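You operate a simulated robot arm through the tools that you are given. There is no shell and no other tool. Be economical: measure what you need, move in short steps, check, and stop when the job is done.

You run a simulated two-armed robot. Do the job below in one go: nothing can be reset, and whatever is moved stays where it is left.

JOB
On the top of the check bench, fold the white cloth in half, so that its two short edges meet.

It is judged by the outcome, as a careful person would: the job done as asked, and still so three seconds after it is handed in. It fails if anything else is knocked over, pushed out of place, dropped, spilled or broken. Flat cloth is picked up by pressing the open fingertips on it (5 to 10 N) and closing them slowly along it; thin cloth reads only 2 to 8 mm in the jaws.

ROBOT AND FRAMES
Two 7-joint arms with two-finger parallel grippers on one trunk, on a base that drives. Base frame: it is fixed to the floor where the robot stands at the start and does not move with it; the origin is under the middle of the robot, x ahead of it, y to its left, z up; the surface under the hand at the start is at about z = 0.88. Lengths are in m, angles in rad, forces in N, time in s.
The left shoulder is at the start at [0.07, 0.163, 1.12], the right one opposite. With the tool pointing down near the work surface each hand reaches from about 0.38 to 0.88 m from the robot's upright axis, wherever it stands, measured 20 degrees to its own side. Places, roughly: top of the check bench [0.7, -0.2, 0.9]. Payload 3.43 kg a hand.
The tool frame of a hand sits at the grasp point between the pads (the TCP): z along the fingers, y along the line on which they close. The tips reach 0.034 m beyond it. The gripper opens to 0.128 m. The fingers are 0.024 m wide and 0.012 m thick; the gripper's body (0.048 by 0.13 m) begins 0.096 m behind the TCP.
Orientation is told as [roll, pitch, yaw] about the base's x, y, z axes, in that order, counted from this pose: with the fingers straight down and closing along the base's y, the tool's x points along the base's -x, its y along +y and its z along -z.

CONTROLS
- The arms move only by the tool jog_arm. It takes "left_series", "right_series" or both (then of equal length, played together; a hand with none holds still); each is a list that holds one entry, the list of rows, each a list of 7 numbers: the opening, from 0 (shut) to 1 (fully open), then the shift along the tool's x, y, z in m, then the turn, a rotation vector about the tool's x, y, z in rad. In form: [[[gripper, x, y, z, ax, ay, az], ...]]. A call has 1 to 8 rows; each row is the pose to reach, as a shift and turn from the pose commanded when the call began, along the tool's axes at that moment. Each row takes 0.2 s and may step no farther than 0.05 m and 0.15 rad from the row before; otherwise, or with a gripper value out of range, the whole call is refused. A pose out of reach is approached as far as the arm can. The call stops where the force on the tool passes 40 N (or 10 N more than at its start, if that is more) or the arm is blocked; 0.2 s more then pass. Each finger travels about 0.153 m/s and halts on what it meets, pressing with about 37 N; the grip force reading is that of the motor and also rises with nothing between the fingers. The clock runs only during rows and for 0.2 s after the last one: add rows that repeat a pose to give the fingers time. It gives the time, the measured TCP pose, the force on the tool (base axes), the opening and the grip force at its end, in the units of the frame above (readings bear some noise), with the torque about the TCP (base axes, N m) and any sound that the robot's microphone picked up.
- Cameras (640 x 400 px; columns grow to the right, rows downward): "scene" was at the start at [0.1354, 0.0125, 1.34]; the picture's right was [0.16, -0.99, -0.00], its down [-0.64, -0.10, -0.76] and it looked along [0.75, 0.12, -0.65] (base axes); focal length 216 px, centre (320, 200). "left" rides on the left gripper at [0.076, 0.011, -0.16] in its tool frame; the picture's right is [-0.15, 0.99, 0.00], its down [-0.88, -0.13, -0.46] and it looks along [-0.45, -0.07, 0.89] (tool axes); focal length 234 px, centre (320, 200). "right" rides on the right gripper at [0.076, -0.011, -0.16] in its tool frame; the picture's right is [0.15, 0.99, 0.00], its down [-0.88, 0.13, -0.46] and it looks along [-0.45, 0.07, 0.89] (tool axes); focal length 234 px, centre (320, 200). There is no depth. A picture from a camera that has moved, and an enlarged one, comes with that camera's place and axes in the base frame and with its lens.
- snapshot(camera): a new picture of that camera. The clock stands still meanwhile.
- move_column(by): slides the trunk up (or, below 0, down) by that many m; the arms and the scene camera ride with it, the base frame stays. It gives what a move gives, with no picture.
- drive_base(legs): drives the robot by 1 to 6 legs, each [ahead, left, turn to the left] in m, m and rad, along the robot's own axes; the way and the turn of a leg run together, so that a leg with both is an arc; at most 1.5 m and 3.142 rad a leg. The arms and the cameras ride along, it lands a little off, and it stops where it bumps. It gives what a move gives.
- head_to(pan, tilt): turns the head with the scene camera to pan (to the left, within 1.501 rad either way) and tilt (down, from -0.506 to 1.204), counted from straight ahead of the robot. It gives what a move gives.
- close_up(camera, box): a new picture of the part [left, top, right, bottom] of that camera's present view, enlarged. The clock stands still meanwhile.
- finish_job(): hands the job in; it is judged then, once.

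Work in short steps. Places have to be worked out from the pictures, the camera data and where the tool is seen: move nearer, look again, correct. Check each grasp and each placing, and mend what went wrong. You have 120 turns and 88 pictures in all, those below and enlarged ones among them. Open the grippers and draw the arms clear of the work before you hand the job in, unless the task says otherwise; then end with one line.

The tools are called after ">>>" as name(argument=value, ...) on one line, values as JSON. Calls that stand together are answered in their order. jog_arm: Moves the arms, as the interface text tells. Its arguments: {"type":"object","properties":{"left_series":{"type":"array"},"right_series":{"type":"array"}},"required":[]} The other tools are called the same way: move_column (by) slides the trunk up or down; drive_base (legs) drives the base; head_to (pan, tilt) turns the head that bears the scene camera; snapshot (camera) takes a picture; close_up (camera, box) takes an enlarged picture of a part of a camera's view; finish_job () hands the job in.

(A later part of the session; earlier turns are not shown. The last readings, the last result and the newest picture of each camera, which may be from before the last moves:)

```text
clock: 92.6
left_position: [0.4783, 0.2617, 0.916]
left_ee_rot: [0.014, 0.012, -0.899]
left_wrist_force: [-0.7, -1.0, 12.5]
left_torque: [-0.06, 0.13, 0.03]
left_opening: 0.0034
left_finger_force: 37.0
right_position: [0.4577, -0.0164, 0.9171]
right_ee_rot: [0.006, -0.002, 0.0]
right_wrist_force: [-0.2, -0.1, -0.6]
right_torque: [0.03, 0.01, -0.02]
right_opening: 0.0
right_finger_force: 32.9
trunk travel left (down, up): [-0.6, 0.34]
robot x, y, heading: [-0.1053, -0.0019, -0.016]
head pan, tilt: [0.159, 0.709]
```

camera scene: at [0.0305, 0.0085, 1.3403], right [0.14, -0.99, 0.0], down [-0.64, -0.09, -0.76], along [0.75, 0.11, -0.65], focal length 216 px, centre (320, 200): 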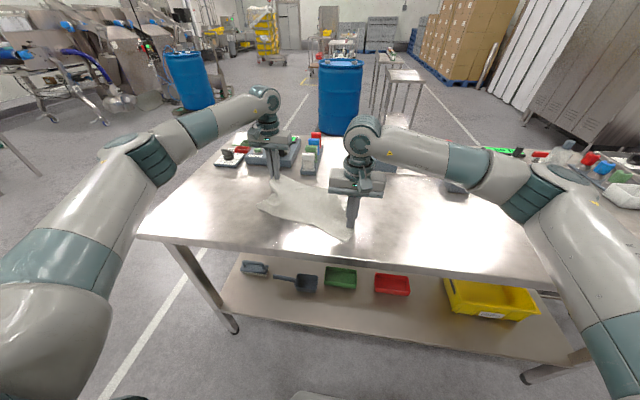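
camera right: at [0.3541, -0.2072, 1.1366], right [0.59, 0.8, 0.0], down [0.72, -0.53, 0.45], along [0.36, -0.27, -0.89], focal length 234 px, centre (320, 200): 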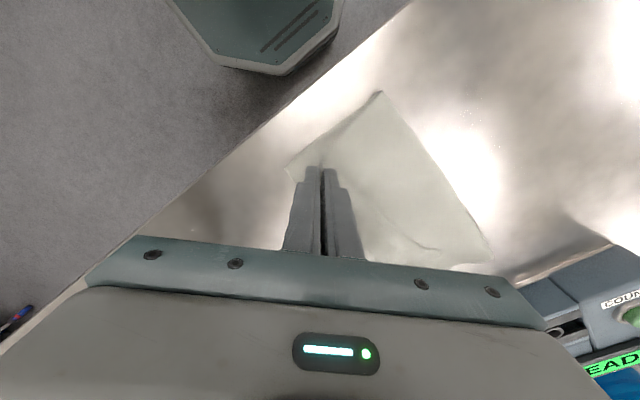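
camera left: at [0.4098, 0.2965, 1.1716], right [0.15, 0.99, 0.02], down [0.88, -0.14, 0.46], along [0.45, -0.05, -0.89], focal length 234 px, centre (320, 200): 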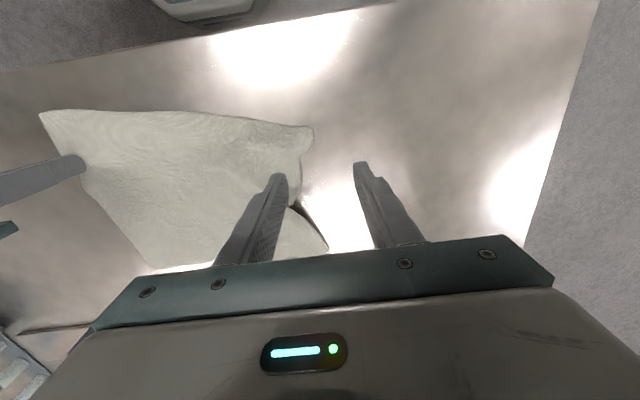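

Caught. I pull it to the near-left with the right anchoring, set it down and spread to release.

>>> jog_arm(left_series=[[[0, 0, 0, -0.012, 0, 0, 0], [0, 0.02, -0.012, -0.015, 0, 0, 0], [0, 0.04, -0.025, -0.015, 0, 0, 0], [0, 0.062, -0.038, -0.012, 0, 0, 0], [0, 0.066, -0.038, -0.002, 0, 0, 0], [0.15, 0.066, -0.038, 0, 0, 0, 0], [0.35, 0.066, -0.038, 0, 0, 0, 0], [0.35, 0.066, -0.038, -0.04, 0, 0, 0]]], right_series=[[[0, 0, 0, 0.0012, 0, 0, 0], [0, 0, 0, 0.0012, 0, 0, 0], [0, 0, 0, 0.0012, 0, 0, 0], [0, 0, 0, 0.0012, 0, 0, 0], [0, 0, 0, 0.0012, 0, 0, 0], [0, 0, 0, 0.0012, 0, 0, 0], [0, 0, 0, 0.0, 0, 0, 0], [0, 0, 0, -0.04, 0, 0, 0]]])

>>> jog_arm(left_series=[[[0.35, 0.01, 0.01, -0.04, 0, 0, -0.15], [0.35, 0.01, 0.03, -0.07, 0, 0, -0.3], [0.35, 0.01, 0.05, -0.1, 0, 0, -0.45], [0.35, 0.01, 0.05, -0.1, 0, 0, -0.6], [0.35, 0.01, 0.05, -0.1, 0, 0, -0.75], [0.35, 0.01, 0.05, -0.1, 0, 0, -0.9]]], right_series=[[[0, 0, -0.03, -0.02, 0, 0, 0], [0, 0, -0.07, -0.04, 0, 0, 0], [0.3, 0, -0.11, -0.06, 0, 0, 0], [0.3, 0, -0.15, -0.06, 0, 0, 0], [0.3, 0, -0.15, -0.06, 0, 0, 0], [0.3, 0, -0.15, -0.06, 0, 0, 0]]])

>>> close_up(camera="scene", box=[220, 140, 420, 280])

```text
clock: 94.4
left_position: [0.4035, 0.2896, 0.9537]
left_ee_rot: [0.013, 0.016, -0.901]
left_wrist_force: [-0.1, -0.1, -0.1]
left_torque: [0.03, -0.03, -0.01]
left_opening: 0.045
left_finger_force: 0.1
right_position: [0.4589, -0.0166, 0.9548]
right_ee_rot: [0.006, -0.003, 0.0]
right_wrist_force: [-0.6, -0.6, 0.0]
right_torque: [0.02, -0.01, -0.02]
right_opening: 0.0
right_finger_force: 33.0
trunk travel left (down, up): [-0.6, 0.34]
robot x, y, heading: [-0.0996, -0.0031, -0.015]
head pan, tilt: [0.159, 0.709]
```

```text
clock: 95.8
left_position: [0.4395, 0.3246, 1.0563]
left_ee_rot: [0.021, -0.001, 0.002]
left_wrist_force: [0.3, 0.3, -0.2]
left_torque: [0.01, -0.04, 0.0]
left_opening: 0.0449
left_finger_force: 0.0
right_position: [0.4627, -0.17, 1.0146]
right_ee_rot: [0.005, 0.001, 0.0]
right_wrist_force: [0.3, -0.5, -1.0]
right_torque: [0.0, -0.02, -0.03]
right_opening: 0.0384
right_finger_force: 0.1
trunk travel left (down, up): [-0.6, 0.34]
robot x, y, heading: [-0.1052, -0.0017, -0.014]
head pan, tilt: [0.159, 0.709]
```

```text
2.86 times, centred on (320, 210) of scene
camera zoom: at [0.0324, 0.008, 1.34], right [0.14, -0.99, 0.0], down [-0.64, -0.09, -0.76], along [0.75, 0.11, -0.65], focal length 618 px, centre (320, 171)
```

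zoom: 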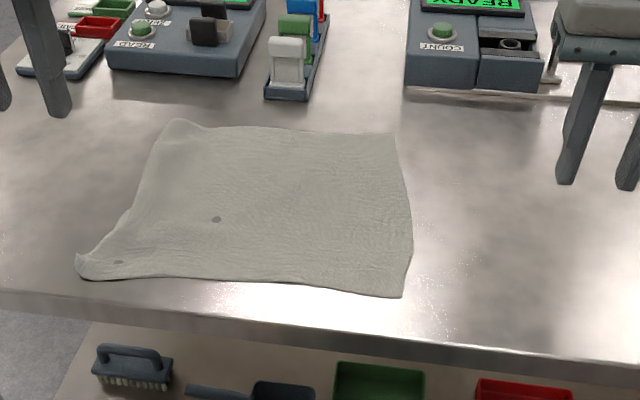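

The cloth is flat and square again: NL (0.392, 0.299), FL (0.635, 0.281), FR (0.643, 0.004) and NR (0.396, -0.013). The right edge is clean, so I will fold it to the left: the right hand pinches FR diagonally and the left pinches NR. While carrying, I turn each hand 90° so the corner tips point outward when they land. First I shift the base left and slightly ahead.

>>> drive_base(legs=[[0.04, 0.12, 0.0]])

```text
clock: 97.1
left_position: [0.4835, 0.4457, 1.057]
left_ee_rot: [0.019, -0.001, -0.004]
left_wrist_force: [0.6, 0.6, -0.6]
left_torque: [-0.02, -0.01, 0.03]
left_opening: 0.0448
left_finger_force: 0.0
right_position: [0.5046, -0.0489, 1.0146]
right_ee_rot: [0.007, 0.0, -0.001]
right_wrist_force: [0.1, 0.5, -0.2]
right_torque: [0.0, -0.02, 0.02]
right_opening: 0.0383
right_finger_force: 0.1
trunk travel left (down, up): [-0.6, 0.34]
robot x, y, heading: [-0.0621, 0.1207, -0.013]
head pan, tilt: [0.159, 0.709]
```

The base is at (-0.06, 0.12). I bring the right hand over FR and the left toward NR, both turning to their diagonals at safe height.

>>> jog_arm(left_series=[[[0.3, 0.0085, -0.047, 0, 0, 0, 0], [0.3, 0.017, -0.094, 0, 0, 0, 0], [0.27, 0.0255, -0.141, 0, 0, 0, -0.14], [0.27, 0.034, -0.188, 0, 0, 0, -0.28], [0.27, 0.0425, -0.235, 0, 0, 0, -0.42], [0.27, 0.051, -0.282, 0, 0, 0, -0.56], [0.27, 0.0595, -0.329, 0, 0, 0, -0.7], [0.27, 0.068, -0.376, 0, 0, 0, -0.785]]], right_series=[[[0.27, -0.03, 0.018, 0, 0, 0, 0.14], [0.27, -0.06, 0.036, 0, 0, 0, 0.28], [0.27, -0.09, 0.054, 0, 0, 0, 0.42], [0.27, -0.119, 0.071, 0, 0, 0, 0.56], [0.27, -0.119, 0.071, 0, 0, 0, 0.7], [0.27, -0.119, 0.071, 0, 0, 0, 0.785], [0.27, -0.119, 0.071, 0.02, 0, 0, 0.785], [0.27, -0.119, 0.071, 0.04, 0, 0, 0.785]]])

```text
clock: 98.9
left_position: [0.4146, 0.0676, 1.0482]
left_ee_rot: [0.013, -0.015, 0.783]
left_wrist_force: [-0.6, -0.4, -0.4]
left_torque: [0.0, -0.03, 0.0]
left_opening: 0.0346
left_finger_force: 0.0
right_position: [0.625, 0.0217, 0.977]
right_ee_rot: [0.008, 0.006, -0.788]
right_wrist_force: [0.4, -0.2, -0.3]
right_torque: [0.07, 0.0, 0.01]
right_opening: 0.0348
right_finger_force: 0.0
trunk travel left (down, up): [-0.6, 0.34]
robot x, y, heading: [-0.0593, 0.1176, -0.016]
head pan, tilt: [0.159, 0.709]
```

Both are close. I finish the left hand's move and look with both hand cameras.

>>> jog_arm(left_series=[[[0.27, 0.022, -0.022, 0, 0, 0, 0], [0.27, 0.043, -0.043, 0.02, 0, 0, 0], [0.27, 0.043, -0.043, 0.05, 0, 0, 0], [0.27, 0.043, -0.043, 0.08, 0, 0, 0]]])

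>>> close_up(camera="left", box=[200, 40, 440, 210])

>>> close_up(camera="right", box=[200, 40, 440, 210])

```text
clock: 99.9
left_position: [0.4159, 0.0102, 0.9669]
left_ee_rot: [0.014, -0.016, 0.783]
left_wrist_force: [0.4, 0.0, 0.1]
left_torque: [0.04, -0.02, -0.04]
left_opening: 0.0348
left_finger_force: 0.0
right_position: [0.6255, 0.0229, 0.9775]
right_ee_rot: [0.001, 0.005, -0.787]
right_wrist_force: [0.2, -0.9, -0.5]
right_torque: [0.0, -0.01, 0.0]
right_opening: 0.0347
right_finger_force: 0.1
trunk travel left (down, up): [-0.6, 0.34]
robot x, y, heading: [-0.0601, 0.1192, -0.021]
head pan, tilt: [0.159, 0.709]
```

```text
2.35 times, centred on (320, 125) of left
camera zoom: at [0.3556, -0.0379, 1.1263], right [-0.59, 0.81, 0.02], down [0.72, 0.52, 0.47], along [0.37, 0.29, -0.88], focal length 551 px, centre (320, 376)
```

zoom: 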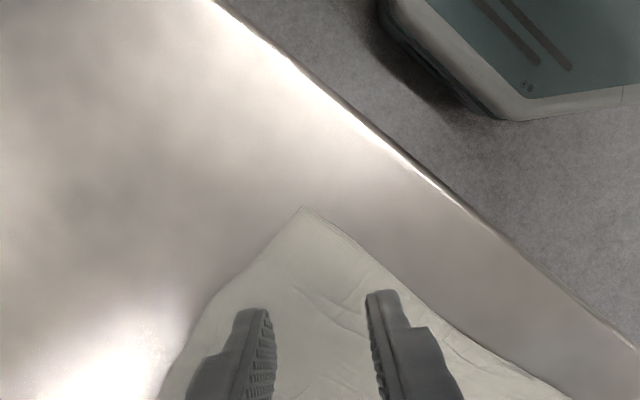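

```text
2.35 times, centred on (320, 125) of right
camera zoom: at [0.5636, 0.0684, 1.1363], right [0.6, 0.8, 0.0], down [0.71, -0.53, 0.45], along [0.37, -0.27, -0.89], focal length 551 px, centre (320, 376)
```

zoom: 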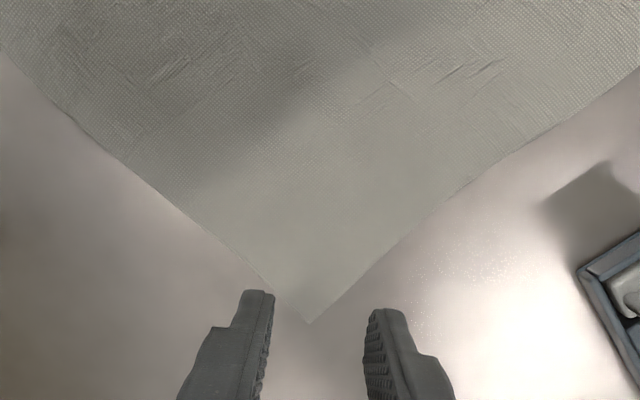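

Both diagonals look perfect: the FR tip is at (0.643, 0.005) and the NR tip at (0.396, -0.012), each about 3 cm beyond its jaw centre. I lower both to near contact.

>>> jog_arm(left_series=[[[0.27, 0, 0, 0.025, 0, 0, 0], [0.27, 0, 0, 0.042, 0, 0, 0], [0.27, 0, 0, 0.048, 0, 0, 0], [0.27, 0, 0, 0.05, 0, 0, 0]]], right_series=[[[0.27, 0.005, 0, 0.03, 0, 0, 0], [0.27, 0.005, 0, 0.052, 0, 0, 0], [0.27, 0.005, 0, 0.058, 0, 0, 0], [0.27, 0.005, 0, 0.06, 0, 0, 0]]])

```text
clock: 100.9
left_position: [0.4127, 0.0124, 0.9177]
left_ee_rot: [0.014, -0.017, 0.783]
left_wrist_force: [-0.4, 0.0, -0.2]
left_torque: [0.01, 0.03, 0.02]
left_opening: 0.0344
left_finger_force: 0.1
right_position: [0.6213, 0.0247, 0.9153]
right_ee_rot: [0.006, 0.003, -0.788]
right_wrist_force: [0.7, -0.1, 2.1]
right_torque: [-0.05, 0.0, 0.03]
right_opening: 0.0345
right_finger_force: 0.0
trunk travel left (down, up): [-0.6, 0.34]
robot x, y, heading: [-0.0631, 0.1204, -0.017]
head pan, tilt: [0.159, 0.709]
```

The right touches with 2 N and the left is about 2 mm above. I press a little more.

>>> jog_arm(left_series=[[[0.27, 0, 0, 0.0015, 0, 0, 0], [0.27, 0, 0, 0.0028, 0, 0, 0], [0.27, 0, 0, 0.0028, 0, 0, 0]]], right_series=[[[0.27, 0, 0, 0.0006, 0, 0, 0], [0.27, 0, 0, 0.0012, 0, 0, 0], [0.27, 0, 0, 0.0012, 0, 0, 0]]])

```text
clock: 101.7
left_position: [0.4117, 0.0116, 0.9164]
left_ee_rot: [0.011, -0.016, 0.78]
left_wrist_force: [0.0, 0.0, 5.3]
left_torque: [-0.11, -0.05, 0.02]
left_opening: 0.0344
left_finger_force: 0.1
right_position: [0.6216, 0.0267, 0.9152]
right_ee_rot: [0.006, 0.002, -0.786]
right_wrist_force: [1.5, -1.1, 9.3]
right_torque: [-0.16, 0.07, 0.03]
right_opening: 0.0347
right_finger_force: 0.1
trunk travel left (down, up): [-0.6, 0.34]
robot x, y, heading: [-0.0623, 0.12, -0.015]
head pan, tilt: [0.159, 0.709]
```

Left 5.3 N and right 9.3 N. I add a touch on the left and close both slowly.

>>> jog_arm(left_series=[[[0.27, 0, 0, 0.0005, 0, 0, 0], [0.23, 0, 0, 0.0005, 0, 0, 0], [0.19, 0, 0, 0.0005, 0, 0, 0], [0.15, 0, 0, 0.0005, 0, 0, 0], [0.11, 0, 0, 0.0005, 0, 0, 0], [0.07, 0, 0, 0.0005, 0, 0, 0], [0.03, 0, 0, 0.0005, 0, 0, 0], [0, 0, 0, 0.0005, 0, 0, 0]]], right_series=[[[0.27, 0, 0, 0, 0, 0, 0], [0.23, 0, 0, 0, 0, 0, 0], [0.19, 0, 0, 0, 0, 0, 0], [0.15, 0, 0, 0, 0, 0, 0], [0.11, 0, 0, 0, 0, 0, 0], [0.07, 0, 0, 0, 0, 0, 0], [0.03, 0, 0, 0, 0, 0, 0], [0, 0, 0, 0, 0, 0, 0]]])

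```text
clock: 103.5
left_position: [0.4128, 0.0124, 0.9159]
left_ee_rot: [0.01, -0.014, 0.78]
left_wrist_force: [1.6, 0.0, 10.4]
left_torque: [-0.05, -0.03, 0.0]
left_opening: 0.0002
left_finger_force: 33.4
right_position: [0.6188, 0.0268, 0.9164]
right_ee_rot: [0.004, 0.002, -0.787]
right_wrist_force: [-2.5, 0.2, 11.0]
right_torque: [0.01, 0.12, 0.05]
right_opening: 0.0024
right_finger_force: 36.9
trunk travel left (down, up): [-0.6, 0.34]
robot x, y, heading: [-0.0622, 0.1181, -0.015]
head pan, tilt: [0.159, 0.709]
```

The right caught FR (2.4 mm); the left slipped. I retry the left alone, 8 mm deeper and with a 4.5 cm opening.

>>> jog_arm(left_series=[[[0, 0, 0, -0.012, 0, 0, 0], [0.36, -0.008, 0, -0.012, 0, 0, 0], [0.36, -0.008, 0, -0.012, 0, 0, 0], [0.36, -0.008, 0, -0.004, 0, 0, 0], [0.36, -0.008, 0, -0.0005, 0, 0, 0], [0.36, -0.008, 0, 0, 0, 0, 0]]])

>>> jog_arm(left_series=[[[0.36, 0, 0, 0.0003, 0, 0, 0], [0.31, 0, 0, 0.0003, 0, 0, 0], [0.26, 0, 0, 0.0003, 0, 0, 0], [0.2, 0, 0, 0.0003, 0, 0, 0], [0.15, 0, 0, 0.0003, 0, 0, 0], [0.1, 0, 0, 0.0003, 0, 0, 0], [0.05, 0, 0, 0.0003, 0, 0, 0], [0, 0, 0, 0.0003, 0, 0, 0]]])

```text
clock: 104.9
left_position: [0.4179, 0.0163, 0.9157]
left_ee_rot: [0.01, -0.015, 0.782]
left_wrist_force: [-1.0, -0.1, 8.6]
left_torque: [-0.17, -0.11, -0.05]
left_opening: 0.0454
left_finger_force: 0.1
right_position: [0.6209, 0.027, 0.9163]
right_ee_rot: [0.006, 0.002, -0.787]
right_wrist_force: [1.2, 1.1, 13.3]
right_torque: [0.0, -0.02, 0.03]
right_opening: 0.0023
right_finger_force: 37.0
trunk travel left (down, up): [-0.6, 0.34]
robot x, y, heading: [-0.0618, 0.115, -0.018]
head pan, tilt: [0.159, 0.709]
```

```text
clock: 106.7
left_position: [0.418, 0.0174, 0.9151]
left_ee_rot: [0.013, -0.017, 0.784]
left_wrist_force: [9.2, -0.7, 21.9]
left_torque: [-0.16, -0.34, 0.04]
left_opening: 0.0021
left_finger_force: 36.4
right_position: [0.62, 0.0275, 0.9152]
right_ee_rot: [0.007, 0.001, -0.787]
right_wrist_force: [-5.6, -0.7, 9.8]
right_torque: [-0.05, 0.23, 0.0]
right_opening: 0.0024
right_finger_force: 36.9
trunk travel left (down, up): [-0.6, 0.34]
robot x, y, heading: [-0.0563, 0.1186, -0.014]
head pan, tilt: [0.159, 0.709]
```

Both corners are held (2.1 and 2.4 mm). I lift them and carry them left in an arc to the middle, while starting to turn the hands so the tips swing outward.

>>> jog_arm(left_series=[[[0, -0.004, -0.004, -0.03, 0, 0, 0], [0, -0.0181, 0.0102, -0.06, 0, 0, 0.1], [0, -0.0358, 0.0279, -0.09, 0, 0, 0.24], [0, -0.057, 0.0491, -0.115, 0, 0, 0.38], [0, -0.0781, 0.0703, -0.13, 0, 0, 0.52], [0, -0.0993, 0.0916, -0.13, 0, 0, 0.66], [0, -0.0993, 0.0916, -0.13, 0, 0, 0.785]]], right_series=[[[0, 0.004, -0.004, -0.03, 0, 0, 0], [0, 0.0182, 0.0101, -0.06, 0, 0, -0.1], [0, 0.0359, 0.0278, -0.09, 0, 0, -0.24], [0, 0.0571, 0.049, -0.115, 0, 0, -0.38], [0, 0.0783, 0.0701, -0.13, 0, 0, -0.52], [0, 0.0996, 0.0913, -0.13, 0, 0, -0.66], [0, 0.0996, 0.0913, -0.13, 0, 0, -0.785]]])

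>>> snapshot(camera="scene")

```text
clock: 108.3
left_position: [0.423, 0.149, 1.0471]
left_ee_rot: [0.021, -0.003, -0.007]
left_wrist_force: [1.7, -0.8, 0.1]
left_torque: [0.02, -0.01, 0.05]
left_opening: 0.0022
left_finger_force: 36.5
right_position: [0.6165, 0.1579, 1.0453]
right_ee_rot: [0.006, -0.001, 0.001]
right_wrist_force: [-0.3, 0.3, -0.4]
right_torque: [0.02, 0.03, -0.05]
right_opening: 0.0025
right_finger_force: 36.9
trunk travel left (down, up): [-0.6, 0.34]
robot x, y, heading: [-0.0616, 0.1199, -0.017]
head pan, tilt: [0.159, 0.709]
```

```text
10 pictures are left
camera scene: at [0.0752, 0.1274, 1.34], right [0.14, -0.99, 0.0], down [-0.64, -0.09, -0.76], along [0.75, 0.11, -0.65], focal length 216 px, centre (320, 200)
```

scene: 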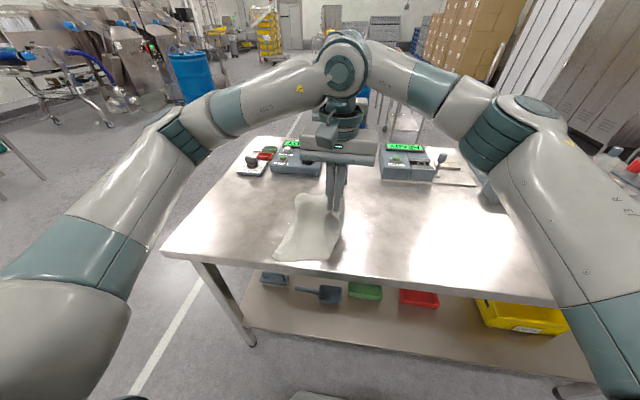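

The cloth hangs nicely as a curtain, with the bottom layer lying flat; its left edge is at y≈0.28, x from 0.37 to 0.61. I swing the edge on to the left and down, finishing the hand turns, and stop about 2 cm above the table.

>>> jog_arm(left_series=[[[0, 0.004, 0.03, 0, 0, 0, 0.13], [0, 0.008, 0.056, 0.02, 0, 0, 0.26], [0, 0.012, 0.08, 0.045, 0, 0, 0.39], [0, 0.016, 0.096, 0.075, 0, 0, 0.52], [0, 0.02, 0.104, 0.098, 0, 0, 0.65], [0, 0.02, 0.106, 0.112, 0, 0, 0.785]]], right_series=[[[0, 0.002, 0.028, 0, 0, 0, -0.13], [0, 0.004, 0.052, 0.02, 0, 0, -0.26], [0, 0.006, 0.074, 0.045, 0, 0, -0.39], [0, 0.009, 0.088, 0.075, 0, 0, -0.52], [0, 0.012, 0.095, 0.098, 0, 0, -0.65], [0, 0.012, 0.097, 0.112, 0, 0, -0.785]]])

>>> snapshot(camera="left")

>>> snapshot(camera="right")

```text
clock: 109.7
left_position: [0.4037, 0.2596, 0.937]
left_ee_rot: [0.015, 0.011, -0.791]
left_wrist_force: [6.7, -1.0, 1.0]
left_torque: [0.01, -0.32, 0.03]
left_opening: 0.0021
left_finger_force: 36.4
right_position: [0.6015, 0.2587, 0.9334]
right_ee_rot: [0.006, -0.004, 0.786]
right_wrist_force: [-5.4, 0.3, 0.3]
right_torque: [0.03, 0.25, -0.14]
right_opening: 0.0027
right_finger_force: 36.8
trunk travel left (down, up): [-0.6, 0.34]
robot x, y, heading: [-0.06, 0.1204, -0.016]
head pan, tilt: [0.159, 0.709]
```

```text
9 pictures are left
camera left: at [0.3601, 0.319, 1.0975], right [0.81, 0.59, 0.01], down [0.53, -0.73, 0.44], along [0.27, -0.35, -0.9], focal length 234 px, centre (320, 200)
```

left: 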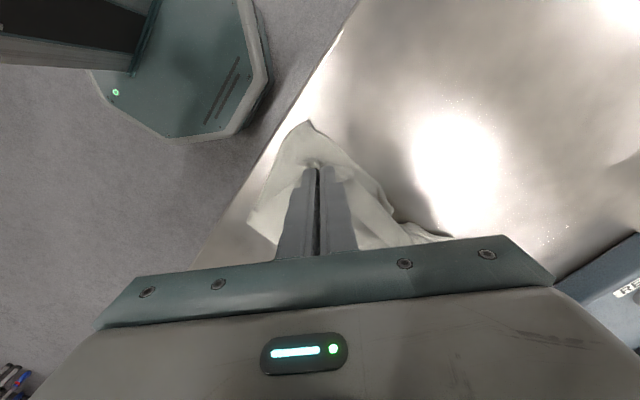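

```text
8 pictures are left
camera right: at [0.5564, 0.1968, 1.0929], right [-0.8, 0.6, 0.0], down [0.53, 0.71, 0.46], along [0.27, 0.37, -0.89], focal length 234 px, centre (320, 200)
```

right: 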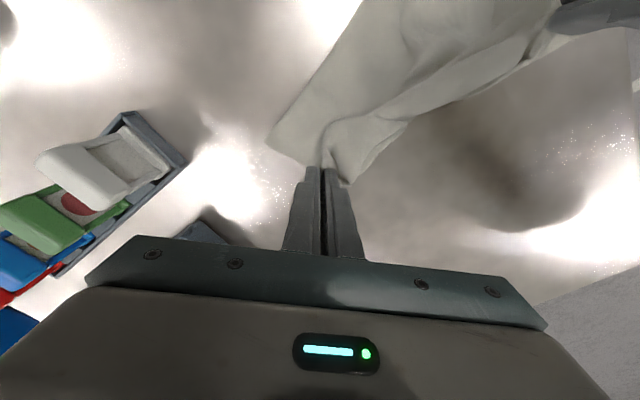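

The tips now point outward as planned: the near tip is at about (0.379, 0.285) over the NL corner at (0.372, 0.291), and the far one at about (0.62, 0.278). I lower 1.2 cm, open gently and lift straight out.

>>> jog_arm(left_series=[[[0, 0, 0, 0.008, 0, 0, 0], [0, 0, 0, 0.014, 0, 0, 0], [0.1, 0, 0, 0.015, 0, 0, 0], [0.2, 0, 0, 0.016, 0, 0, 0], [0.3, 0, 0, 0.016, 0, 0, 0], [0.3, 0, 0, 0.0, 0, 0, 0], [0.3, 0, 0, -0.04, 0, 0, 0], [0.3, 0, 0, -0.09, 0, 0, 0]]], right_series=[[[0, 0, 0, 0.006, 0, 0, 0], [0, 0, 0, 0.011, 0, 0, 0], [0.1, 0, 0, 0.012, 0, 0, 0], [0.2, 0, 0, 0.013, 0, 0, 0], [0.3, 0, 0, 0.013, 0, 0, 0], [0.3, 0, 0, -0.003, 0, 0, 0], [0.3, 0, 0, -0.043, 0, 0, 0], [0.3, 0, 0, -0.093, 0, 0, 0]]])

>>> jog_arm(left_series=[[[0.3, 0.03, 0.03, -0.02, 0, 0, -0.1], [0.3, 0.06, 0.06, -0.03, 0, 0, -0.25], [0.3, 0.09, 0.09, -0.03, 0, 0, -0.4]]], right_series=[[[0.3, 0.03, -0.03, 0, 0, 0, 0.1], [0.3, 0.06, -0.06, 0, 0, 0, 0.25], [0.3, 0.09, -0.09, 0, 0, 0, 0.4]]])

>>> close_up(camera="scene", box=[240, 150, 400, 280])

```text
clock: 111.5
left_position: [0.4049, 0.2539, 1.0282]
left_ee_rot: [0.016, 0.012, -0.788]
left_wrist_force: [-0.1, -0.4, 0.0]
left_torque: [0.04, -0.03, 0.02]
left_opening: 0.0383
left_finger_force: 0.1
right_position: [0.5981, 0.256, 1.0284]
right_ee_rot: [0.002, -0.006, 0.783]
right_wrist_force: [-0.3, -0.2, 0.0]
right_torque: [0.01, 0.0, 0.0]
right_opening: 0.0385
right_finger_force: 0.1
trunk travel left (down, up): [-0.6, 0.34]
robot x, y, heading: [-0.0654, 0.1198, -0.021]
head pan, tilt: [0.159, 0.709]
```

```text
clock: 112.3
left_position: [0.4053, 0.3834, 1.0567]
left_ee_rot: [0.02, 0.006, -0.388]
left_wrist_force: [-0.1, -0.1, 0.3]
left_torque: [0.03, 0.01, 0.02]
left_opening: 0.0384
left_finger_force: 0.0
right_position: [0.5994, 0.1305, 1.0238]
right_ee_rot: [0.006, -0.004, 0.383]
right_wrist_force: [0.2, -0.1, -0.1]
right_torque: [-0.02, -0.02, 0.01]
right_opening: 0.0387
right_finger_force: 0.2
trunk travel left (down, up): [-0.6, 0.34]
robot x, y, heading: [-0.0602, 0.115, -0.019]
head pan, tilt: [0.159, 0.709]
```

```text
3.08 times, centred on (320, 215) of scene
camera zoom: at [0.0746, 0.1292, 1.3401], right [0.14, -0.99, 0.0], down [-0.64, -0.09, -0.76], along [0.75, 0.11, -0.65], focal length 666 px, centre (320, 154)
```

zoom: 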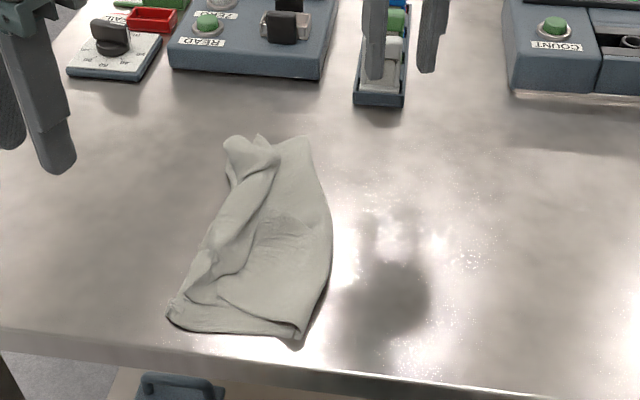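

The cloth is folded over, but it is wrinkled and narrower than it should be (about 0.11–0.13 m). I look closer at the left edges from the left hand's camera before smoothing.

>>> close_up(camera="left", box=[80, 0, 400, 240])

```text
1.67 times, centred on (240, 120) of left
camera zoom: at [0.3406, 0.4207, 1.218], right [0.51, 0.86, 0.02], down [0.77, -0.46, 0.45], along [0.39, -0.21, -0.89], focal length 390 px, centre (453, 333)
```

zoom: 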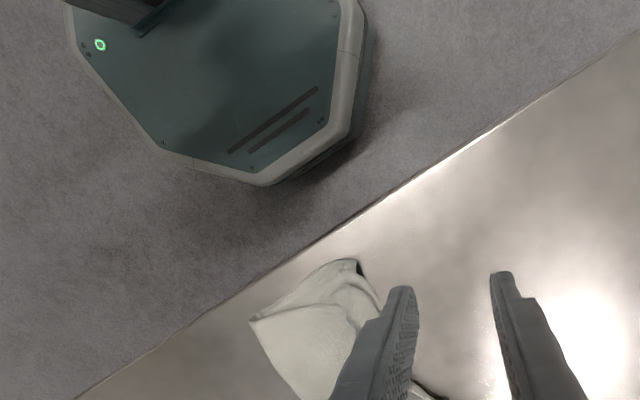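

The layers overlap at the edge; what is left is slack and wrinkles. I stretch along the diagonals as before: the left hand presses the near-left corner as an anchor, and the right presses the far end of the crease and drags it to the right.

>>> jog_arm(left_series=[[[0, -0.012, -0.031, 0, 0, 0, 0], [0, -0.024, -0.062, 0, 0, 0, 0], [0, -0.036, -0.094, 0.01, 0, 0, 0], [0, -0.036, -0.094, 0.05, 0, 0, 0], [0, -0.036, -0.094, 0.09, 0, 0, 0], [0, -0.036, -0.094, 0.12, 0, 0, 0], [0, -0.036, -0.094, 0.132, 0, 0, 0]]], right_series=[[[0, -0.015, 0.031, 0, 0, 0, 0], [0, -0.03, 0.062, 0, 0, 0, 0], [0, -0.0436, 0.092, 0.0, 0, 0, 0], [0, -0.0436, 0.092, 0.03, 0, 0, 0], [0, -0.0436, 0.092, 0.06, 0, 0, 0], [0, -0.0436, 0.092, 0.09, 0, 0, 0], [0, -0.0436, 0.092, 0.099, 0, 0, 0]]])

>>> jog_arm(left_series=[[[0, 0, 0, 0.003, 0, 0, 0], [0, 0, 0, 0.006, 0, 0, 0], [0, 0, 0, 0.008, 0, 0, 0]]], right_series=[[[0, 0, 0, 0.003, 0, 0, 0], [0, 0, 0, 0.006, 0, 0, 0], [0, 0, 0, 0.007, 0, 0, 0]]])

```text
clock: 113.9
left_position: [0.4039, 0.2848, 0.9236]
left_ee_rot: [0.019, 0.006, -0.389]
left_wrist_force: [0.6, 0.0, 0.3]
left_torque: [0.0, 0.02, 0.02]
left_opening: 0.0
left_finger_force: 33.0
right_position: [0.6064, 0.233, 0.9257]
right_ee_rot: [0.004, -0.002, 0.383]
right_wrist_force: [-0.1, 0.6, 0.1]
right_torque: [0.03, 0.01, 0.0]
right_opening: 0.0
right_finger_force: 33.2
trunk travel left (down, up): [-0.6, 0.34]
robot x, y, heading: [-0.0615, 0.1213, -0.022]
head pan, tilt: [0.159, 0.709]
```

```text
clock: 114.7
left_position: [0.4048, 0.2852, 0.9178]
left_ee_rot: [0.02, 0.004, -0.388]
left_wrist_force: [-0.5, 0.6, 5.8]
left_torque: [-0.01, -0.03, 0.02]
left_opening: 0.0
left_finger_force: 32.6
right_position: [0.6084, 0.2321, 0.9202]
right_ee_rot: [0.005, -0.004, 0.381]
right_wrist_force: [0.0, 0.2, 0.4]
right_torque: [0.0, 0.01, 0.0]
right_opening: 0.0
right_finger_force: 32.9
trunk travel left (down, up): [-0.6, 0.34]
robot x, y, heading: [-0.061, 0.123, -0.016]
head pan, tilt: [0.159, 0.709]
```

The left anchors with 6 N; I press both a bit more (right 3.5 mm, left 1 mm) and then drag the right.

>>> jog_arm(left_series=[[[0, 0, 0, 0.001, 0, 0, 0], [0, 0, 0, 0.0015, 0, 0, 0], [0, 0, 0, 0.0018, 0, 0, 0], [0, 0, 0, 0.0018, 0, 0, 0], [0, 0, 0, 0.0018, 0, 0, 0], [0, 0, 0, 0.0018, 0, 0, 0], [0, 0, 0, 0.0018, 0, 0, 0], [0, 0, 0, 0.0018, 0, 0, 0]]], right_series=[[[0, 0, 0, 0.002, 0, 0, 0], [0, 0, 0, 0.0035, 0, 0, 0], [0, 0.002, -0.01, 0.004, 0, 0, 0], [0, 0.004, -0.022, 0.004, 0, 0, 0], [0, 0.006, -0.034, 0.004, 0, 0, 0], [0, 0.008, -0.046, 0.004, 0, 0, 0], [0, 0.01, -0.054, 0.004, 0, 0, 0], [0, 0.0113, -0.06, 0.004, 0, 0, 0]]])

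```text
clock: 116.5
left_position: [0.4035, 0.285, 0.918]
left_ee_rot: [0.02, 0.005, -0.387]
left_wrist_force: [4.8, 0.7, 30.5]
left_torque: [-0.24, -0.38, 0.06]
left_opening: 0.0
left_finger_force: 32.5
right_position: [0.6184, 0.1737, 0.9173]
right_ee_rot: [0.006, -0.005, 0.384]
right_wrist_force: [0.2, 0.3, 0.2]
right_torque: [-0.04, 0.03, 0.0]
right_opening: 0.0
right_finger_force: 32.6
trunk travel left (down, up): [-0.6, 0.34]
robot x, y, heading: [-0.0593, 0.1208, -0.016]
head pan, tilt: [0.159, 0.709]
```

The right ended without contact, so it may have slid off the crease. I lift both slightly and look.

>>> jog_arm(left_series=[[[0, 0, 0, -0.04, 0, 0, 0], [0, -0.02, 0.04, -0.06, 0, 0, 0], [0, -0.035, 0.08, -0.07, 0, 0, 0]]], right_series=[[[0, 0, 0, -0.04, 0, 0, 0], [0, 0.01, -0.03, -0.06, 0, 0, 0], [0, 0.02, -0.06, -0.07, 0, 0, 0]]])

>>> close_up(camera="scene", box=[260, 180, 360, 270])

```text
clock: 117.3
left_position: [0.4648, 0.345, 0.9914]
left_ee_rot: [0.018, 0.008, -0.389]
left_wrist_force: [0.1, 0.2, 0.5]
left_torque: [-0.01, 0.02, 0.02]
left_opening: 0.0
left_finger_force: 33.4
right_position: [0.6251, 0.1089, 0.9826]
right_ee_rot: [0.007, -0.003, 0.384]
right_wrist_force: [-0.1, 0.8, 0.2]
right_torque: [-0.02, -0.02, 0.01]
right_opening: 0.0001
right_finger_force: 32.8
trunk travel left (down, up): [-0.6, 0.34]
robot x, y, heading: [-0.0618, 0.1217, -0.011]
head pan, tilt: [0.159, 0.709]
```

```text
4.44 times, centred on (310, 225) of scene
camera zoom: at [0.0753, 0.1294, 1.3399], right [0.14, -0.99, 0.0], down [-0.64, -0.09, -0.76], along [0.75, 0.11, -0.65], focal length 962 px, centre (364, 89)
```

zoom: 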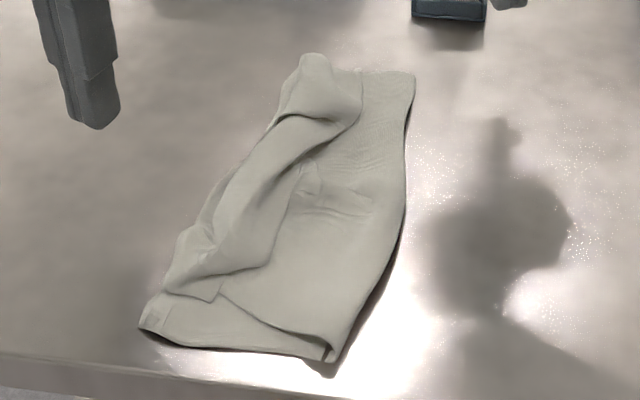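

Now it is clear: the left edges nearly meet (top near corner (0.409, 0.298), bottom (0.38, 0.303)), but slack lies as a pleat because the crease sits at y≈0.17–0.19 instead of about 0.13. I anchor the left edges with the left hand, jaws wide along x, and drag the crease to the right at its near and far ends in turn.

>>> jog_arm(left_series=[[[0.3, -0.015, -0.013, -0.01, 0, 0, 0.13], [0.6, -0.03, -0.026, -0.01, 0, 0, 0.26], [0.9, -0.045, -0.039, -0.01, 0, 0, 0.39], [1.0, -0.059, -0.0515, -0.01, 0, 0, 0.52], [1.0, -0.059, -0.0515, -0.01, 0, 0, 0.66], [1.0, -0.059, -0.0515, -0.01, 0, 0, 0.8], [1.0, -0.059, -0.0515, 0.01, 0, 0, 0.8], [1.0, -0.059, -0.0515, 0.04, 0, 0, 0.8]]], right_series=[[[0, 0.034, 0.034, 0, 0, 0, 0.07], [0, 0.067, 0.068, 0, 0, 0, 0.14], [0, 0.1, 0.102, 0, 0, 0, 0.21], [0, 0.134, 0.137, 0, 0, 0, 0.28], [0, 0.168, 0.1715, 0, 0, 0, 0.384], [0, 0.168, 0.1715, 0, 0, 0, 0.384], [0, 0.168, 0.1715, 0.02, 0, 0, 0.384], [0, 0.168, 0.1715, 0.045, 0, 0, 0.384]]])

```text
clock: 118.2
left_position: [0.4925, 0.2924, 0.9962]
left_ee_rot: [0.016, 0.023, -0.82]
left_wrist_force: [-0.4, 7.1, 0.0]
left_torque: [-0.91, 0.0, -0.21]
left_opening: 0.1279
left_finger_force: 0.2
right_position: [0.49, 0.1638, 0.9849]
right_ee_rot: [0.0, -0.004, 0.137]
right_wrist_force: [0.2, -8.0, -0.4]
right_torque: [1.0, 0.02, 0.18]
right_opening: 0.0
right_finger_force: 33.0
trunk travel left (down, up): [-0.6, 0.34]
robot x, y, heading: [-0.0596, 0.1164, -0.015]
head pan, tilt: [0.159, 0.709]
stopped in row 4 (left hand): the force on the tool passed its limit at 75 N (the readings are from after the stop); the commanded pose is now the measured one
```

The two hands bumped in passing (no damage seen). I route the right hand around: first to the right, then back toward the near side, and then in to the near end of the crease, while the left finishes its turn after that.

>>> jog_arm(left_series=[[[1.0, 0, 0, 0, 0, 0, 0], [1.0, 0, 0, 0, 0, 0, 0], [1.0, 0, 0, 0, 0, 0, 0], [1.0, 0, 0, 0, 0, 0, 0.13], [1.0, -0.008, -0.002, 0, 0, 0, 0.26], [1.0, -0.0153, -0.004, 0, 0, 0, 0.38], [1.0, -0.0153, -0.004, 0.02, 0, 0, 0.38], [1.0, -0.0153, -0.004, 0.045, 0, 0, 0.38]]], right_series=[[[0, 0.004, -0.03, 0, 0, 0, 0], [0, 0.008, -0.059, 0, 0, 0, 0.03], [0, 0.05, -0.053, 0, 0, 0, 0.08], [0, 0.097, -0.047, 0, 0, 0, 0.137], [0, 0.097, -0.02, 0, 0, 0, 0.137], [0, 0.092, 0.02, 0, 0, 0, 0.137], [0, 0.0835, 0.053, 0.01, 0, 0, 0.137], [0, 0.0835, 0.053, 0.045, 0, 0, 0.137]]])

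```text
clock: 120.0
left_position: [0.5028, 0.28, 0.955]
left_ee_rot: [0.067, 0.035, -1.182]
left_wrist_force: [12.8, -0.7, 6.5]
left_torque: [-0.09, 1.92, 0.35]
left_opening: 0.1209
left_finger_force: 0.1
left hand out of reach, approached as far as the arm can: row 6, 7, 8
right_position: [0.3976, 0.2065, 0.938]
right_ee_rot: [0.0, -0.002, 0.002]
right_wrist_force: [-13.1, -0.3, -7.6]
right_torque: [-0.43, -1.4, 0.67]
right_opening: 0.0
right_finger_force: 33.2
trunk travel left (down, up): [-0.6, 0.34]
robot x, y, heading: [-0.0591, 0.1182, -0.019]
head pan, tilt: [0.159, 0.709]
```

The left jaw now touches the right gripper lightly. I shift the left 3 cm forward, narrow its jaws to 9 cm, and lower both to near contact.

>>> jog_arm(left_series=[[[0.7, -0.004, 0.015, 0, 0, 0, 0], [0.7, -0.0068, 0.03, 0, 0, 0, 0], [0.7, -0.0068, 0.03, 0.02, 0, 0, 0], [0.7, -0.0068, 0.03, 0.032, 0, 0, 0], [0.7, -0.0068, 0.03, 0.036, 0, 0, 0]]], right_series=[[[0, 0, 0, 0, 0, 0, 0], [0, 0, 0, 0, 0, 0, 0], [0, 0, 0, 0.01, 0, 0, 0], [0, 0, 0, 0.016, 0, 0, 0], [0, 0, 0, 0.018, 0, 0, 0]]])

```text
clock: 121.2
left_position: [0.5018, 0.2802, 0.9531]
left_ee_rot: [0.064, 0.036, -1.182]
left_wrist_force: [0.7, -0.3, 0.2]
left_torque: [0.04, 0.02, 0.0]
left_opening: 0.0897
left_finger_force: 0.1
left hand out of reach, approached as far as the arm can: row 1, 2, 3, 4, 5
right_position: [0.3997, 0.2074, 0.9216]
right_ee_rot: [-0.002, -0.003, 0.002]
right_wrist_force: [-0.5, -0.3, 0.9]
right_torque: [-0.02, -0.02, 0.03]
right_opening: 0.0
right_finger_force: 32.8
trunk travel left (down, up): [-0.6, 0.34]
robot x, y, heading: [-0.0615, 0.1191, -0.013]
head pan, tilt: [0.159, 0.709]
```

The left wrist is at its limit at this yaw. I turn it back a little, to about -0.95, level it, and go down.

>>> jog_arm(left_series=[[[0.7, 0, 0, 0, 0, -0.035, -0.12], [0.7, 0, 0.01, 0, -0.009, -0.073, -0.23], [0.7, 0, 0.02, 0, -0.009, -0.073, -0.23], [0.7, 0, 0.02, 0.018, -0.009, -0.073, -0.23], [0.7, 0, 0.02, 0.03, -0.009, -0.073, -0.23], [0.7, 0, 0.02, 0.034, -0.009, -0.073, -0.23]]])

```text
clock: 122.6
left_position: [0.5206, 0.2907, 0.9213]
left_ee_rot: [0.072, -0.054, -0.957]
left_wrist_force: [0.6, -1.6, 7.4]
left_torque: [-0.25, 0.24, 0.07]
left_opening: 0.0893
left_finger_force: 0.1
right_position: [0.3983, 0.2063, 0.9219]
right_ee_rot: [0.001, -0.004, 0.001]
right_wrist_force: [1.0, -0.2, -0.4]
right_torque: [-0.02, 0.02, -0.02]
right_opening: 0.0
right_finger_force: 33.1
trunk travel left (down, up): [-0.6, 0.34]
robot x, y, heading: [-0.0618, 0.1165, -0.016]
head pan, tilt: [0.159, 0.709]
```

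The left anchors with 7 N. I press it 2 mm more, lower the right onto the near crease end, and drag it right by 6 cm.

>>> jog_arm(left_series=[[[0.7, 0, 0, 0.001, 0, 0, 0], [0.7, 0, 0, 0.002, 0, 0, 0], [0.7, 0, 0, 0.002, 0, 0, 0], [0.7, 0, 0, 0.002, 0, 0, 0], [0.7, 0, 0, 0.002, 0, 0, 0], [0.7, 0, 0, 0.002, 0, 0, 0], [0.7, 0, 0, 0.002, 0, 0, 0], [0.7, 0, 0, 0.002, 0, 0, 0]]], right_series=[[[0, 0, 0, 0.003, 0, 0, 0], [0, 0, 0, 0.0055, 0, 0, 0], [0, 0, -0.004, 0.0068, 0, 0, 0], [0, 0, -0.014, 0.0068, 0, 0, 0], [0, 0, -0.026, 0.0068, 0, 0, 0], [0, 0, -0.038, 0.0068, 0, 0, 0], [0, 0, -0.05, 0.0068, 0, 0, 0], [0, 0, -0.06, 0.0068, 0, 0, 0]]])

```text
clock: 124.4
left_position: [0.5175, 0.292, 0.9206]
left_ee_rot: [0.074, -0.054, -0.958]
left_wrist_force: [3.1, -3.3, 28.7]
left_torque: [-1.02, 1.18, 0.25]
left_opening: 0.088
left_finger_force: 0.1
right_position: [0.3978, 0.1452, 0.9173]
right_ee_rot: [0.0, -0.005, 0.003]
right_wrist_force: [1.2, 1.3, 1.3]
right_torque: [0.09, -0.02, 0.04]
right_opening: 0.0
right_finger_force: 33.3
trunk travel left (down, up): [-0.6, 0.34]
robot x, y, heading: [-0.0602, 0.1186, -0.017]
head pan, tilt: [0.159, 0.709]
```

The near end was dragged. Now I move the right hand, lifted and around, to the far end of the crease.

>>> jog_arm(right_series=[[[0, 0, 0, -0.05, 0, 0, 0], [0, -0.03, -0.035, -0.05, 0, 0, 0], [0, -0.075, -0.04, -0.05, 0, 0, 0], [0, -0.12, -0.04, -0.05, 0, 0, 0], [0, -0.165, -0.03, -0.05, 0, 0, 0], [0, -0.2, 0, -0.05, 0, 0, 0], [0, -0.205, 0.03, -0.04, 0, 0, 0], [0, -0.205, 0.042, -0.01, 0, 0, 0]]])

>>> jog_arm(right_series=[[[0, 0, 0, 0.004, 0, 0, 0], [0, 0, 0, 0.007, 0, 0, 0], [0, 0, 0, 0.009, 0, 0, 0]]])

```text
clock: 126.2
left_position: [0.5177, 0.2934, 0.9212]
left_ee_rot: [0.077, -0.051, -0.954]
left_wrist_force: [-1.5, 1.6, 31.7]
left_torque: [-0.92, 1.49, -0.09]
left_opening: 0.0885
left_finger_force: 0.0
right_position: [0.6025, 0.1909, 0.9298]
right_ee_rot: [0.001, -0.006, 0.002]
right_wrist_force: [-0.2, -0.2, -0.9]
right_torque: [-0.01, -0.01, 0.01]
right_opening: 0.0001
right_finger_force: 33.0
trunk travel left (down, up): [-0.6, 0.34]
robot x, y, heading: [-0.0604, 0.1201, -0.014]
head pan, tilt: [0.159, 0.709]
```

```text
clock: 127.0
left_position: [0.5184, 0.2916, 0.921]
left_ee_rot: [0.076, -0.054, -0.957]
left_wrist_force: [-0.7, 1.1, 34.2]
left_torque: [-0.91, 1.52, -0.17]
left_opening: 0.088
left_finger_force: 0.0
right_position: [0.6018, 0.1889, 0.919]
right_ee_rot: [-0.001, -0.008, 0.0]
right_wrist_force: [0.4, -0.3, 0.5]
right_torque: [0.0, 0.01, -0.02]
right_opening: 0.0002
right_finger_force: 33.0
trunk travel left (down, up): [-0.6, 0.34]
robot x, y, heading: [-0.0585, 0.1197, -0.018]
head pan, tilt: [0.159, 0.709]
```

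I press the right down 3 mm more and drag the far crease end 5 cm to the right, then lift both and look.

>>> jog_arm(right_series=[[[0, 0, 0, 0.002, 0, 0, 0], [0, 0, 0, 0.0035, 0, 0, 0], [0, 0, -0.01, 0.0045, 0, 0, 0], [0, 0, -0.02, 0.0045, 0, 0, 0], [0, 0, -0.03, 0.0045, 0, 0, 0], [0, 0, -0.04, 0.0045, 0, 0, 0], [0, 0, -0.05, 0.0045, 0, 0, 0]]])

>>> jog_arm(left_series=[[[0.7, 0, 0, -0.03, 0, 0, 0], [0.5, 0.02, 0, -0.06, 0, 0, 0], [0.3, 0.06, 0, -0.08, 0, 0, 0], [0, 0.1, 0, -0.09, 0, 0, 0]]], right_series=[[[0, 0, 0, -0.03, 0, 0, 0], [0, 0, -0.03, -0.06, 0, 0, 0], [0, 0, -0.06, -0.07, 0, 0, 0], [0, 0, -0.08, -0.07, 0, 0, 0]]])

>>> close_up(camera="scene", box=[260, 180, 370, 270])

```text
clock: 128.6
left_position: [0.5191, 0.2927, 0.9203]
left_ee_rot: [0.074, -0.054, -0.956]
left_wrist_force: [5.1, -2.6, 17.8]
left_torque: [-0.66, 0.64, 0.2]
left_opening: 0.0878
left_finger_force: 0.1
right_position: [0.6023, 0.1403, 0.9168]
right_ee_rot: [0.001, -0.009, 0.003]
right_wrist_force: [-1.4, 7.5, 31.7]
right_torque: [0.28, 0.04, 0.0]
right_opening: 0.0
right_finger_force: 31.7
trunk travel left (down, up): [-0.6, 0.34]
robot x, y, heading: [-0.0604, 0.1211, -0.014]
head pan, tilt: [0.159, 0.709]
```

```text
clock: 129.6
left_position: [0.4528, 0.3744, 1.0036]
left_ee_rot: [0.074, -0.053, -0.958]
left_wrist_force: [-0.7, 0.7, 0.0]
left_torque: [0.0, -0.03, -0.02]
left_opening: 0.0003
left_finger_force: 32.6
right_position: [0.6028, 0.0579, 0.9844]
right_ee_rot: [0.0, -0.005, 0.0]
right_wrist_force: [-0.7, -0.3, 0.6]
right_torque: [0.01, -0.03, 0.01]
right_opening: 0.0
right_finger_force: 33.0
trunk travel left (down, up): [-0.6, 0.34]
robot x, y, heading: [-0.0617, 0.1194, -0.014]
head pan, tilt: [0.159, 0.709]
```

```text
4.44 times, centred on (315, 225) of scene
camera zoom: at [0.0735, 0.1301, 1.3402], right [0.14, -0.99, 0.0], down [-0.64, -0.09, -0.76], along [0.75, 0.11, -0.65], focal length 962 px, centre (342, 89)
```

zoom: 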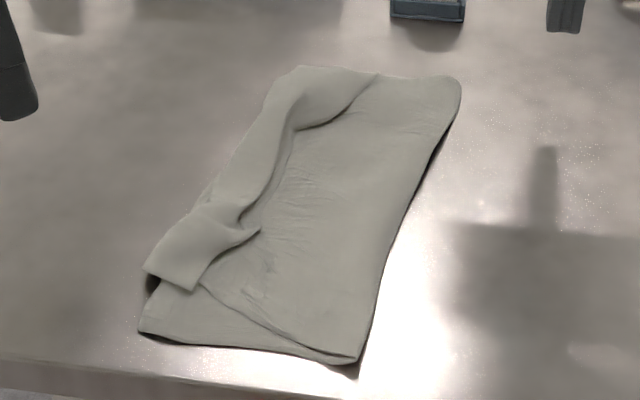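

Much flatter now. What remains is a strip of the top layer turned back along the left edge (free corners at about (0.458, 0.242) and (0.617, 0.185)). With the rest of the cloth firmly held, dragging this strip should flip it outward. I anchor with the right hand on the middle of the cloth and bring the left, closed, onto the strip's near free corner.

>>> jog_arm(left_series=[[[0, -0.03, -0.024, 0, 0, 0, 0], [0, -0.06, -0.048, 0, 0, 0, 0], [0, -0.092, -0.072, 0.01, 0, 0, 0], [0, -0.092, -0.072, 0.04, 0, 0, 0], [0, -0.092, -0.072, 0.065, 0, 0, 0], [0, -0.092, -0.072, 0.075, 0, 0, 0]]], right_series=[[[0, 0.015, 0.036, 0, 0, 0, 0], [0, 0.03, 0.072, 0, 0, 0, 0], [0, 0.043, 0.107, 0.01, 0, 0, 0], [0, 0.043, 0.107, 0.04, 0, 0, 0], [0, 0.043, 0.107, 0.06, 0, 0, 0], [0, 0.043, 0.107, 0.069, 0, 0, 0]]])

```text
clock: 131.0
left_position: [0.4569, 0.2586, 0.9291]
left_ee_rot: [0.074, -0.052, -0.956]
left_wrist_force: [0.1, -0.3, 0.9]
left_torque: [-0.01, -0.02, -0.01]
left_opening: 0.0
left_finger_force: 33.2
right_position: [0.562, 0.1653, 0.9161]
right_ee_rot: [0.0, -0.005, 0.001]
right_wrist_force: [0.1, -0.2, 2.9]
right_torque: [-0.01, -0.01, 0.01]
right_opening: 0.0
right_finger_force: 33.3
trunk travel left (down, up): [-0.6, 0.34]
robot x, y, heading: [-0.0553, 0.1173, -0.016]
head pan, tilt: [0.159, 0.709]
```

The right touches; I press it firmly and lower the left gently to find contact.

>>> jog_arm(left_series=[[[0, 0, 0, 0.005, 0, 0, 0], [0, 0, 0, 0.008, 0, 0, 0], [0, 0, 0, 0.0095, 0, 0, 0]]], right_series=[[[0, 0, 0, 0.001, 0, 0, 0], [0, 0, 0, 0.002, 0, 0, 0], [0, 0, 0, 0.0028, 0, 0, 0]]])

```text
clock: 131.8
left_position: [0.4557, 0.2578, 0.9204]
left_ee_rot: [0.075, -0.054, -0.956]
left_wrist_force: [0.4, 0.3, 1.9]
left_torque: [0.0, 0.0, 0.0]
left_opening: 0.0
left_finger_force: 33.6
right_position: [0.5617, 0.1656, 0.9157]
right_ee_rot: [0.001, -0.009, -0.001]
right_wrist_force: [4.9, -0.3, 30.1]
right_torque: [-0.09, -0.01, -0.01]
right_opening: 0.0
right_finger_force: 32.9
trunk travel left (down, up): [-0.6, 0.34]
robot x, y, heading: [-0.0611, 0.1195, -0.015]
head pan, tilt: [0.159, 0.709]
```

The anchor holds with 30 N and the left touches with 2 N. I press the left about 0.8 mm more and drag it left past the edge.

>>> jog_arm(left_series=[[[0, 0, 0, 0.001, 0, 0, 0], [0, 0.011, 0.006, 0.0012, 0, 0, 0], [0, 0.022, 0.012, 0.0012, 0, 0, 0], [0, 0.035, 0.019, 0.0014, 0, 0, 0], [0, 0.048, 0.026, 0.0018, 0, 0, 0], [0, 0.062, 0.034, 0.0022, 0, 0, 0], [0, 0.076, 0.042, 0.0022, 0, 0, 0], [0, 0.085, 0.047, -0.01, 0, 0, 0]]])

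>>> jog_arm(left_series=[[[0, 0.015, 0, -0.03, 0, 0, 0], [0, 0.03, 0, -0.06, 0, 0, 0]]])

>>> close_up(camera="scene", box=[250, 180, 360, 270])

```text
clock: 133.6
left_position: [0.4414, 0.3538, 0.9303]
left_ee_rot: [0.075, -0.052, -0.957]
left_wrist_force: [-0.3, -0.4, -0.1]
left_torque: [-0.03, 0.03, -0.01]
left_opening: 0.0001
left_finger_force: 33.4
right_position: [0.5597, 0.1659, 0.9164]
right_ee_rot: [0.003, -0.007, 0.001]
right_wrist_force: [0.8, -0.3, 40.2]
right_torque: [-0.03, 0.23, -0.01]
right_opening: 0.0
right_finger_force: 32.7
trunk travel left (down, up): [-0.6, 0.34]
robot x, y, heading: [-0.0602, 0.121, -0.016]
head pan, tilt: [0.159, 0.709]
```

```text
clock: 134.2
left_position: [0.4199, 0.3796, 0.9886]
left_ee_rot: [0.074, -0.054, -0.956]
left_wrist_force: [-0.1, 1.1, -0.1]
left_torque: [-0.05, 0.05, -0.03]
left_opening: 0.0003
left_finger_force: 32.8
right_position: [0.5604, 0.1647, 0.9151]
right_ee_rot: [0.003, -0.007, 0.001]
right_wrist_force: [1.3, -0.1, 40.0]
right_torque: [-0.09, 0.21, -0.01]
right_opening: 0.0
right_finger_force: 33.1
trunk travel left (down, up): [-0.6, 0.34]
robot x, y, heading: [-0.0588, 0.1172, -0.017]
head pan, tilt: [0.159, 0.709]
```

```text
4.44 times, centred on (305, 225) of scene
camera zoom: at [0.0709, 0.1292, 1.3405], right [0.14, -0.99, 0.0], down [-0.64, -0.09, -0.76], along [0.75, 0.11, -0.65], focal length 962 px, centre (387, 89)
```

zoom: 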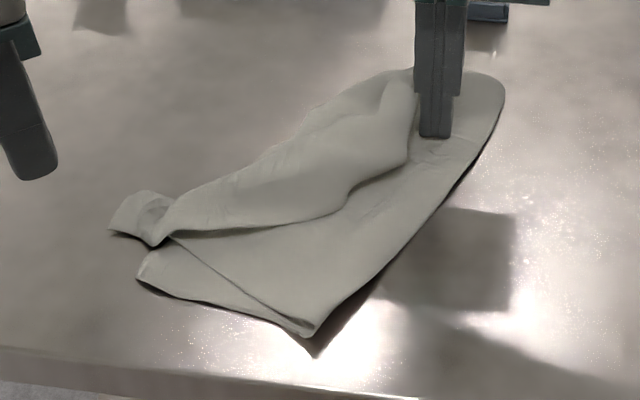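

It worked: the near corner flipped out to (0.442, 0.360), just beyond the bottom corner (0.409, 0.331). I do the same for the rest: I move the anchor to the near half of the cloth and bring the left hand, turned straight, to the strip's free edge at mid-length.

>>> jog_arm(left_series=[[[0, -0.016, 0.0225, 0, 0, 0, -0.12], [0, -0.032, 0.045, 0, 0, 0, -0.24], [0, -0.048, 0.0675, 0, 0, 0, -0.36], [0, -0.0635, 0.09, 0, 0, 0, -0.48], [0, -0.097, 0.066, 0, 0, 0, -0.6], [0, -0.131, 0.042, 0, 0, 0, -0.72], [0, -0.165, 0.018, 0.01, 0, 0, -0.84], [0, -0.198, -0.0053, 0.03, 0, 0, -0.95]]], right_series=[[[0, 0, 0, -0.04, 0, 0, 0], [0, 0.04, 0.008, -0.045, 0, 0, 0], [0, 0.08, 0.016, -0.045, 0, 0, 0], [0, 0.11, 0.022, -0.03, 0, 0, 0], [0, 0.11, 0.022, -0.005, 0, 0, 0], [0, 0.11, 0.022, -0.001, 0, 0, 0], [0, 0.11, 0.022, 0, 0, 0, 0], [0, 0.11, 0.022, 0, 0, 0, 0]]])

```text
clock: 136.1
left_position: [0.535, 0.2245, 0.9741]
left_ee_rot: [0.003, -0.092, -0.019]
left_wrist_force: [0.6, 10.3, 4.3]
left_torque: [-1.43, 0.48, -0.75]
left_opening: 0.0
left_finger_force: 32.2
right_position: [0.4524, 0.184, 0.9167]
right_ee_rot: [0.007, -0.01, -0.004]
right_wrist_force: [-1.7, -2.6, 23.7]
right_torque: [-0.04, 0.09, 0.03]
right_opening: 0.0
right_finger_force: 32.8
trunk travel left (down, up): [-0.6, 0.34]
robot x, y, heading: [-0.0572, 0.1161, -0.016]
head pan, tilt: [0.159, 0.709]
stopped in row 8 (left hand): the force on the tool passed its limit at 63 N (the readings are from after the stop); the commanded pose is now the measured one
```

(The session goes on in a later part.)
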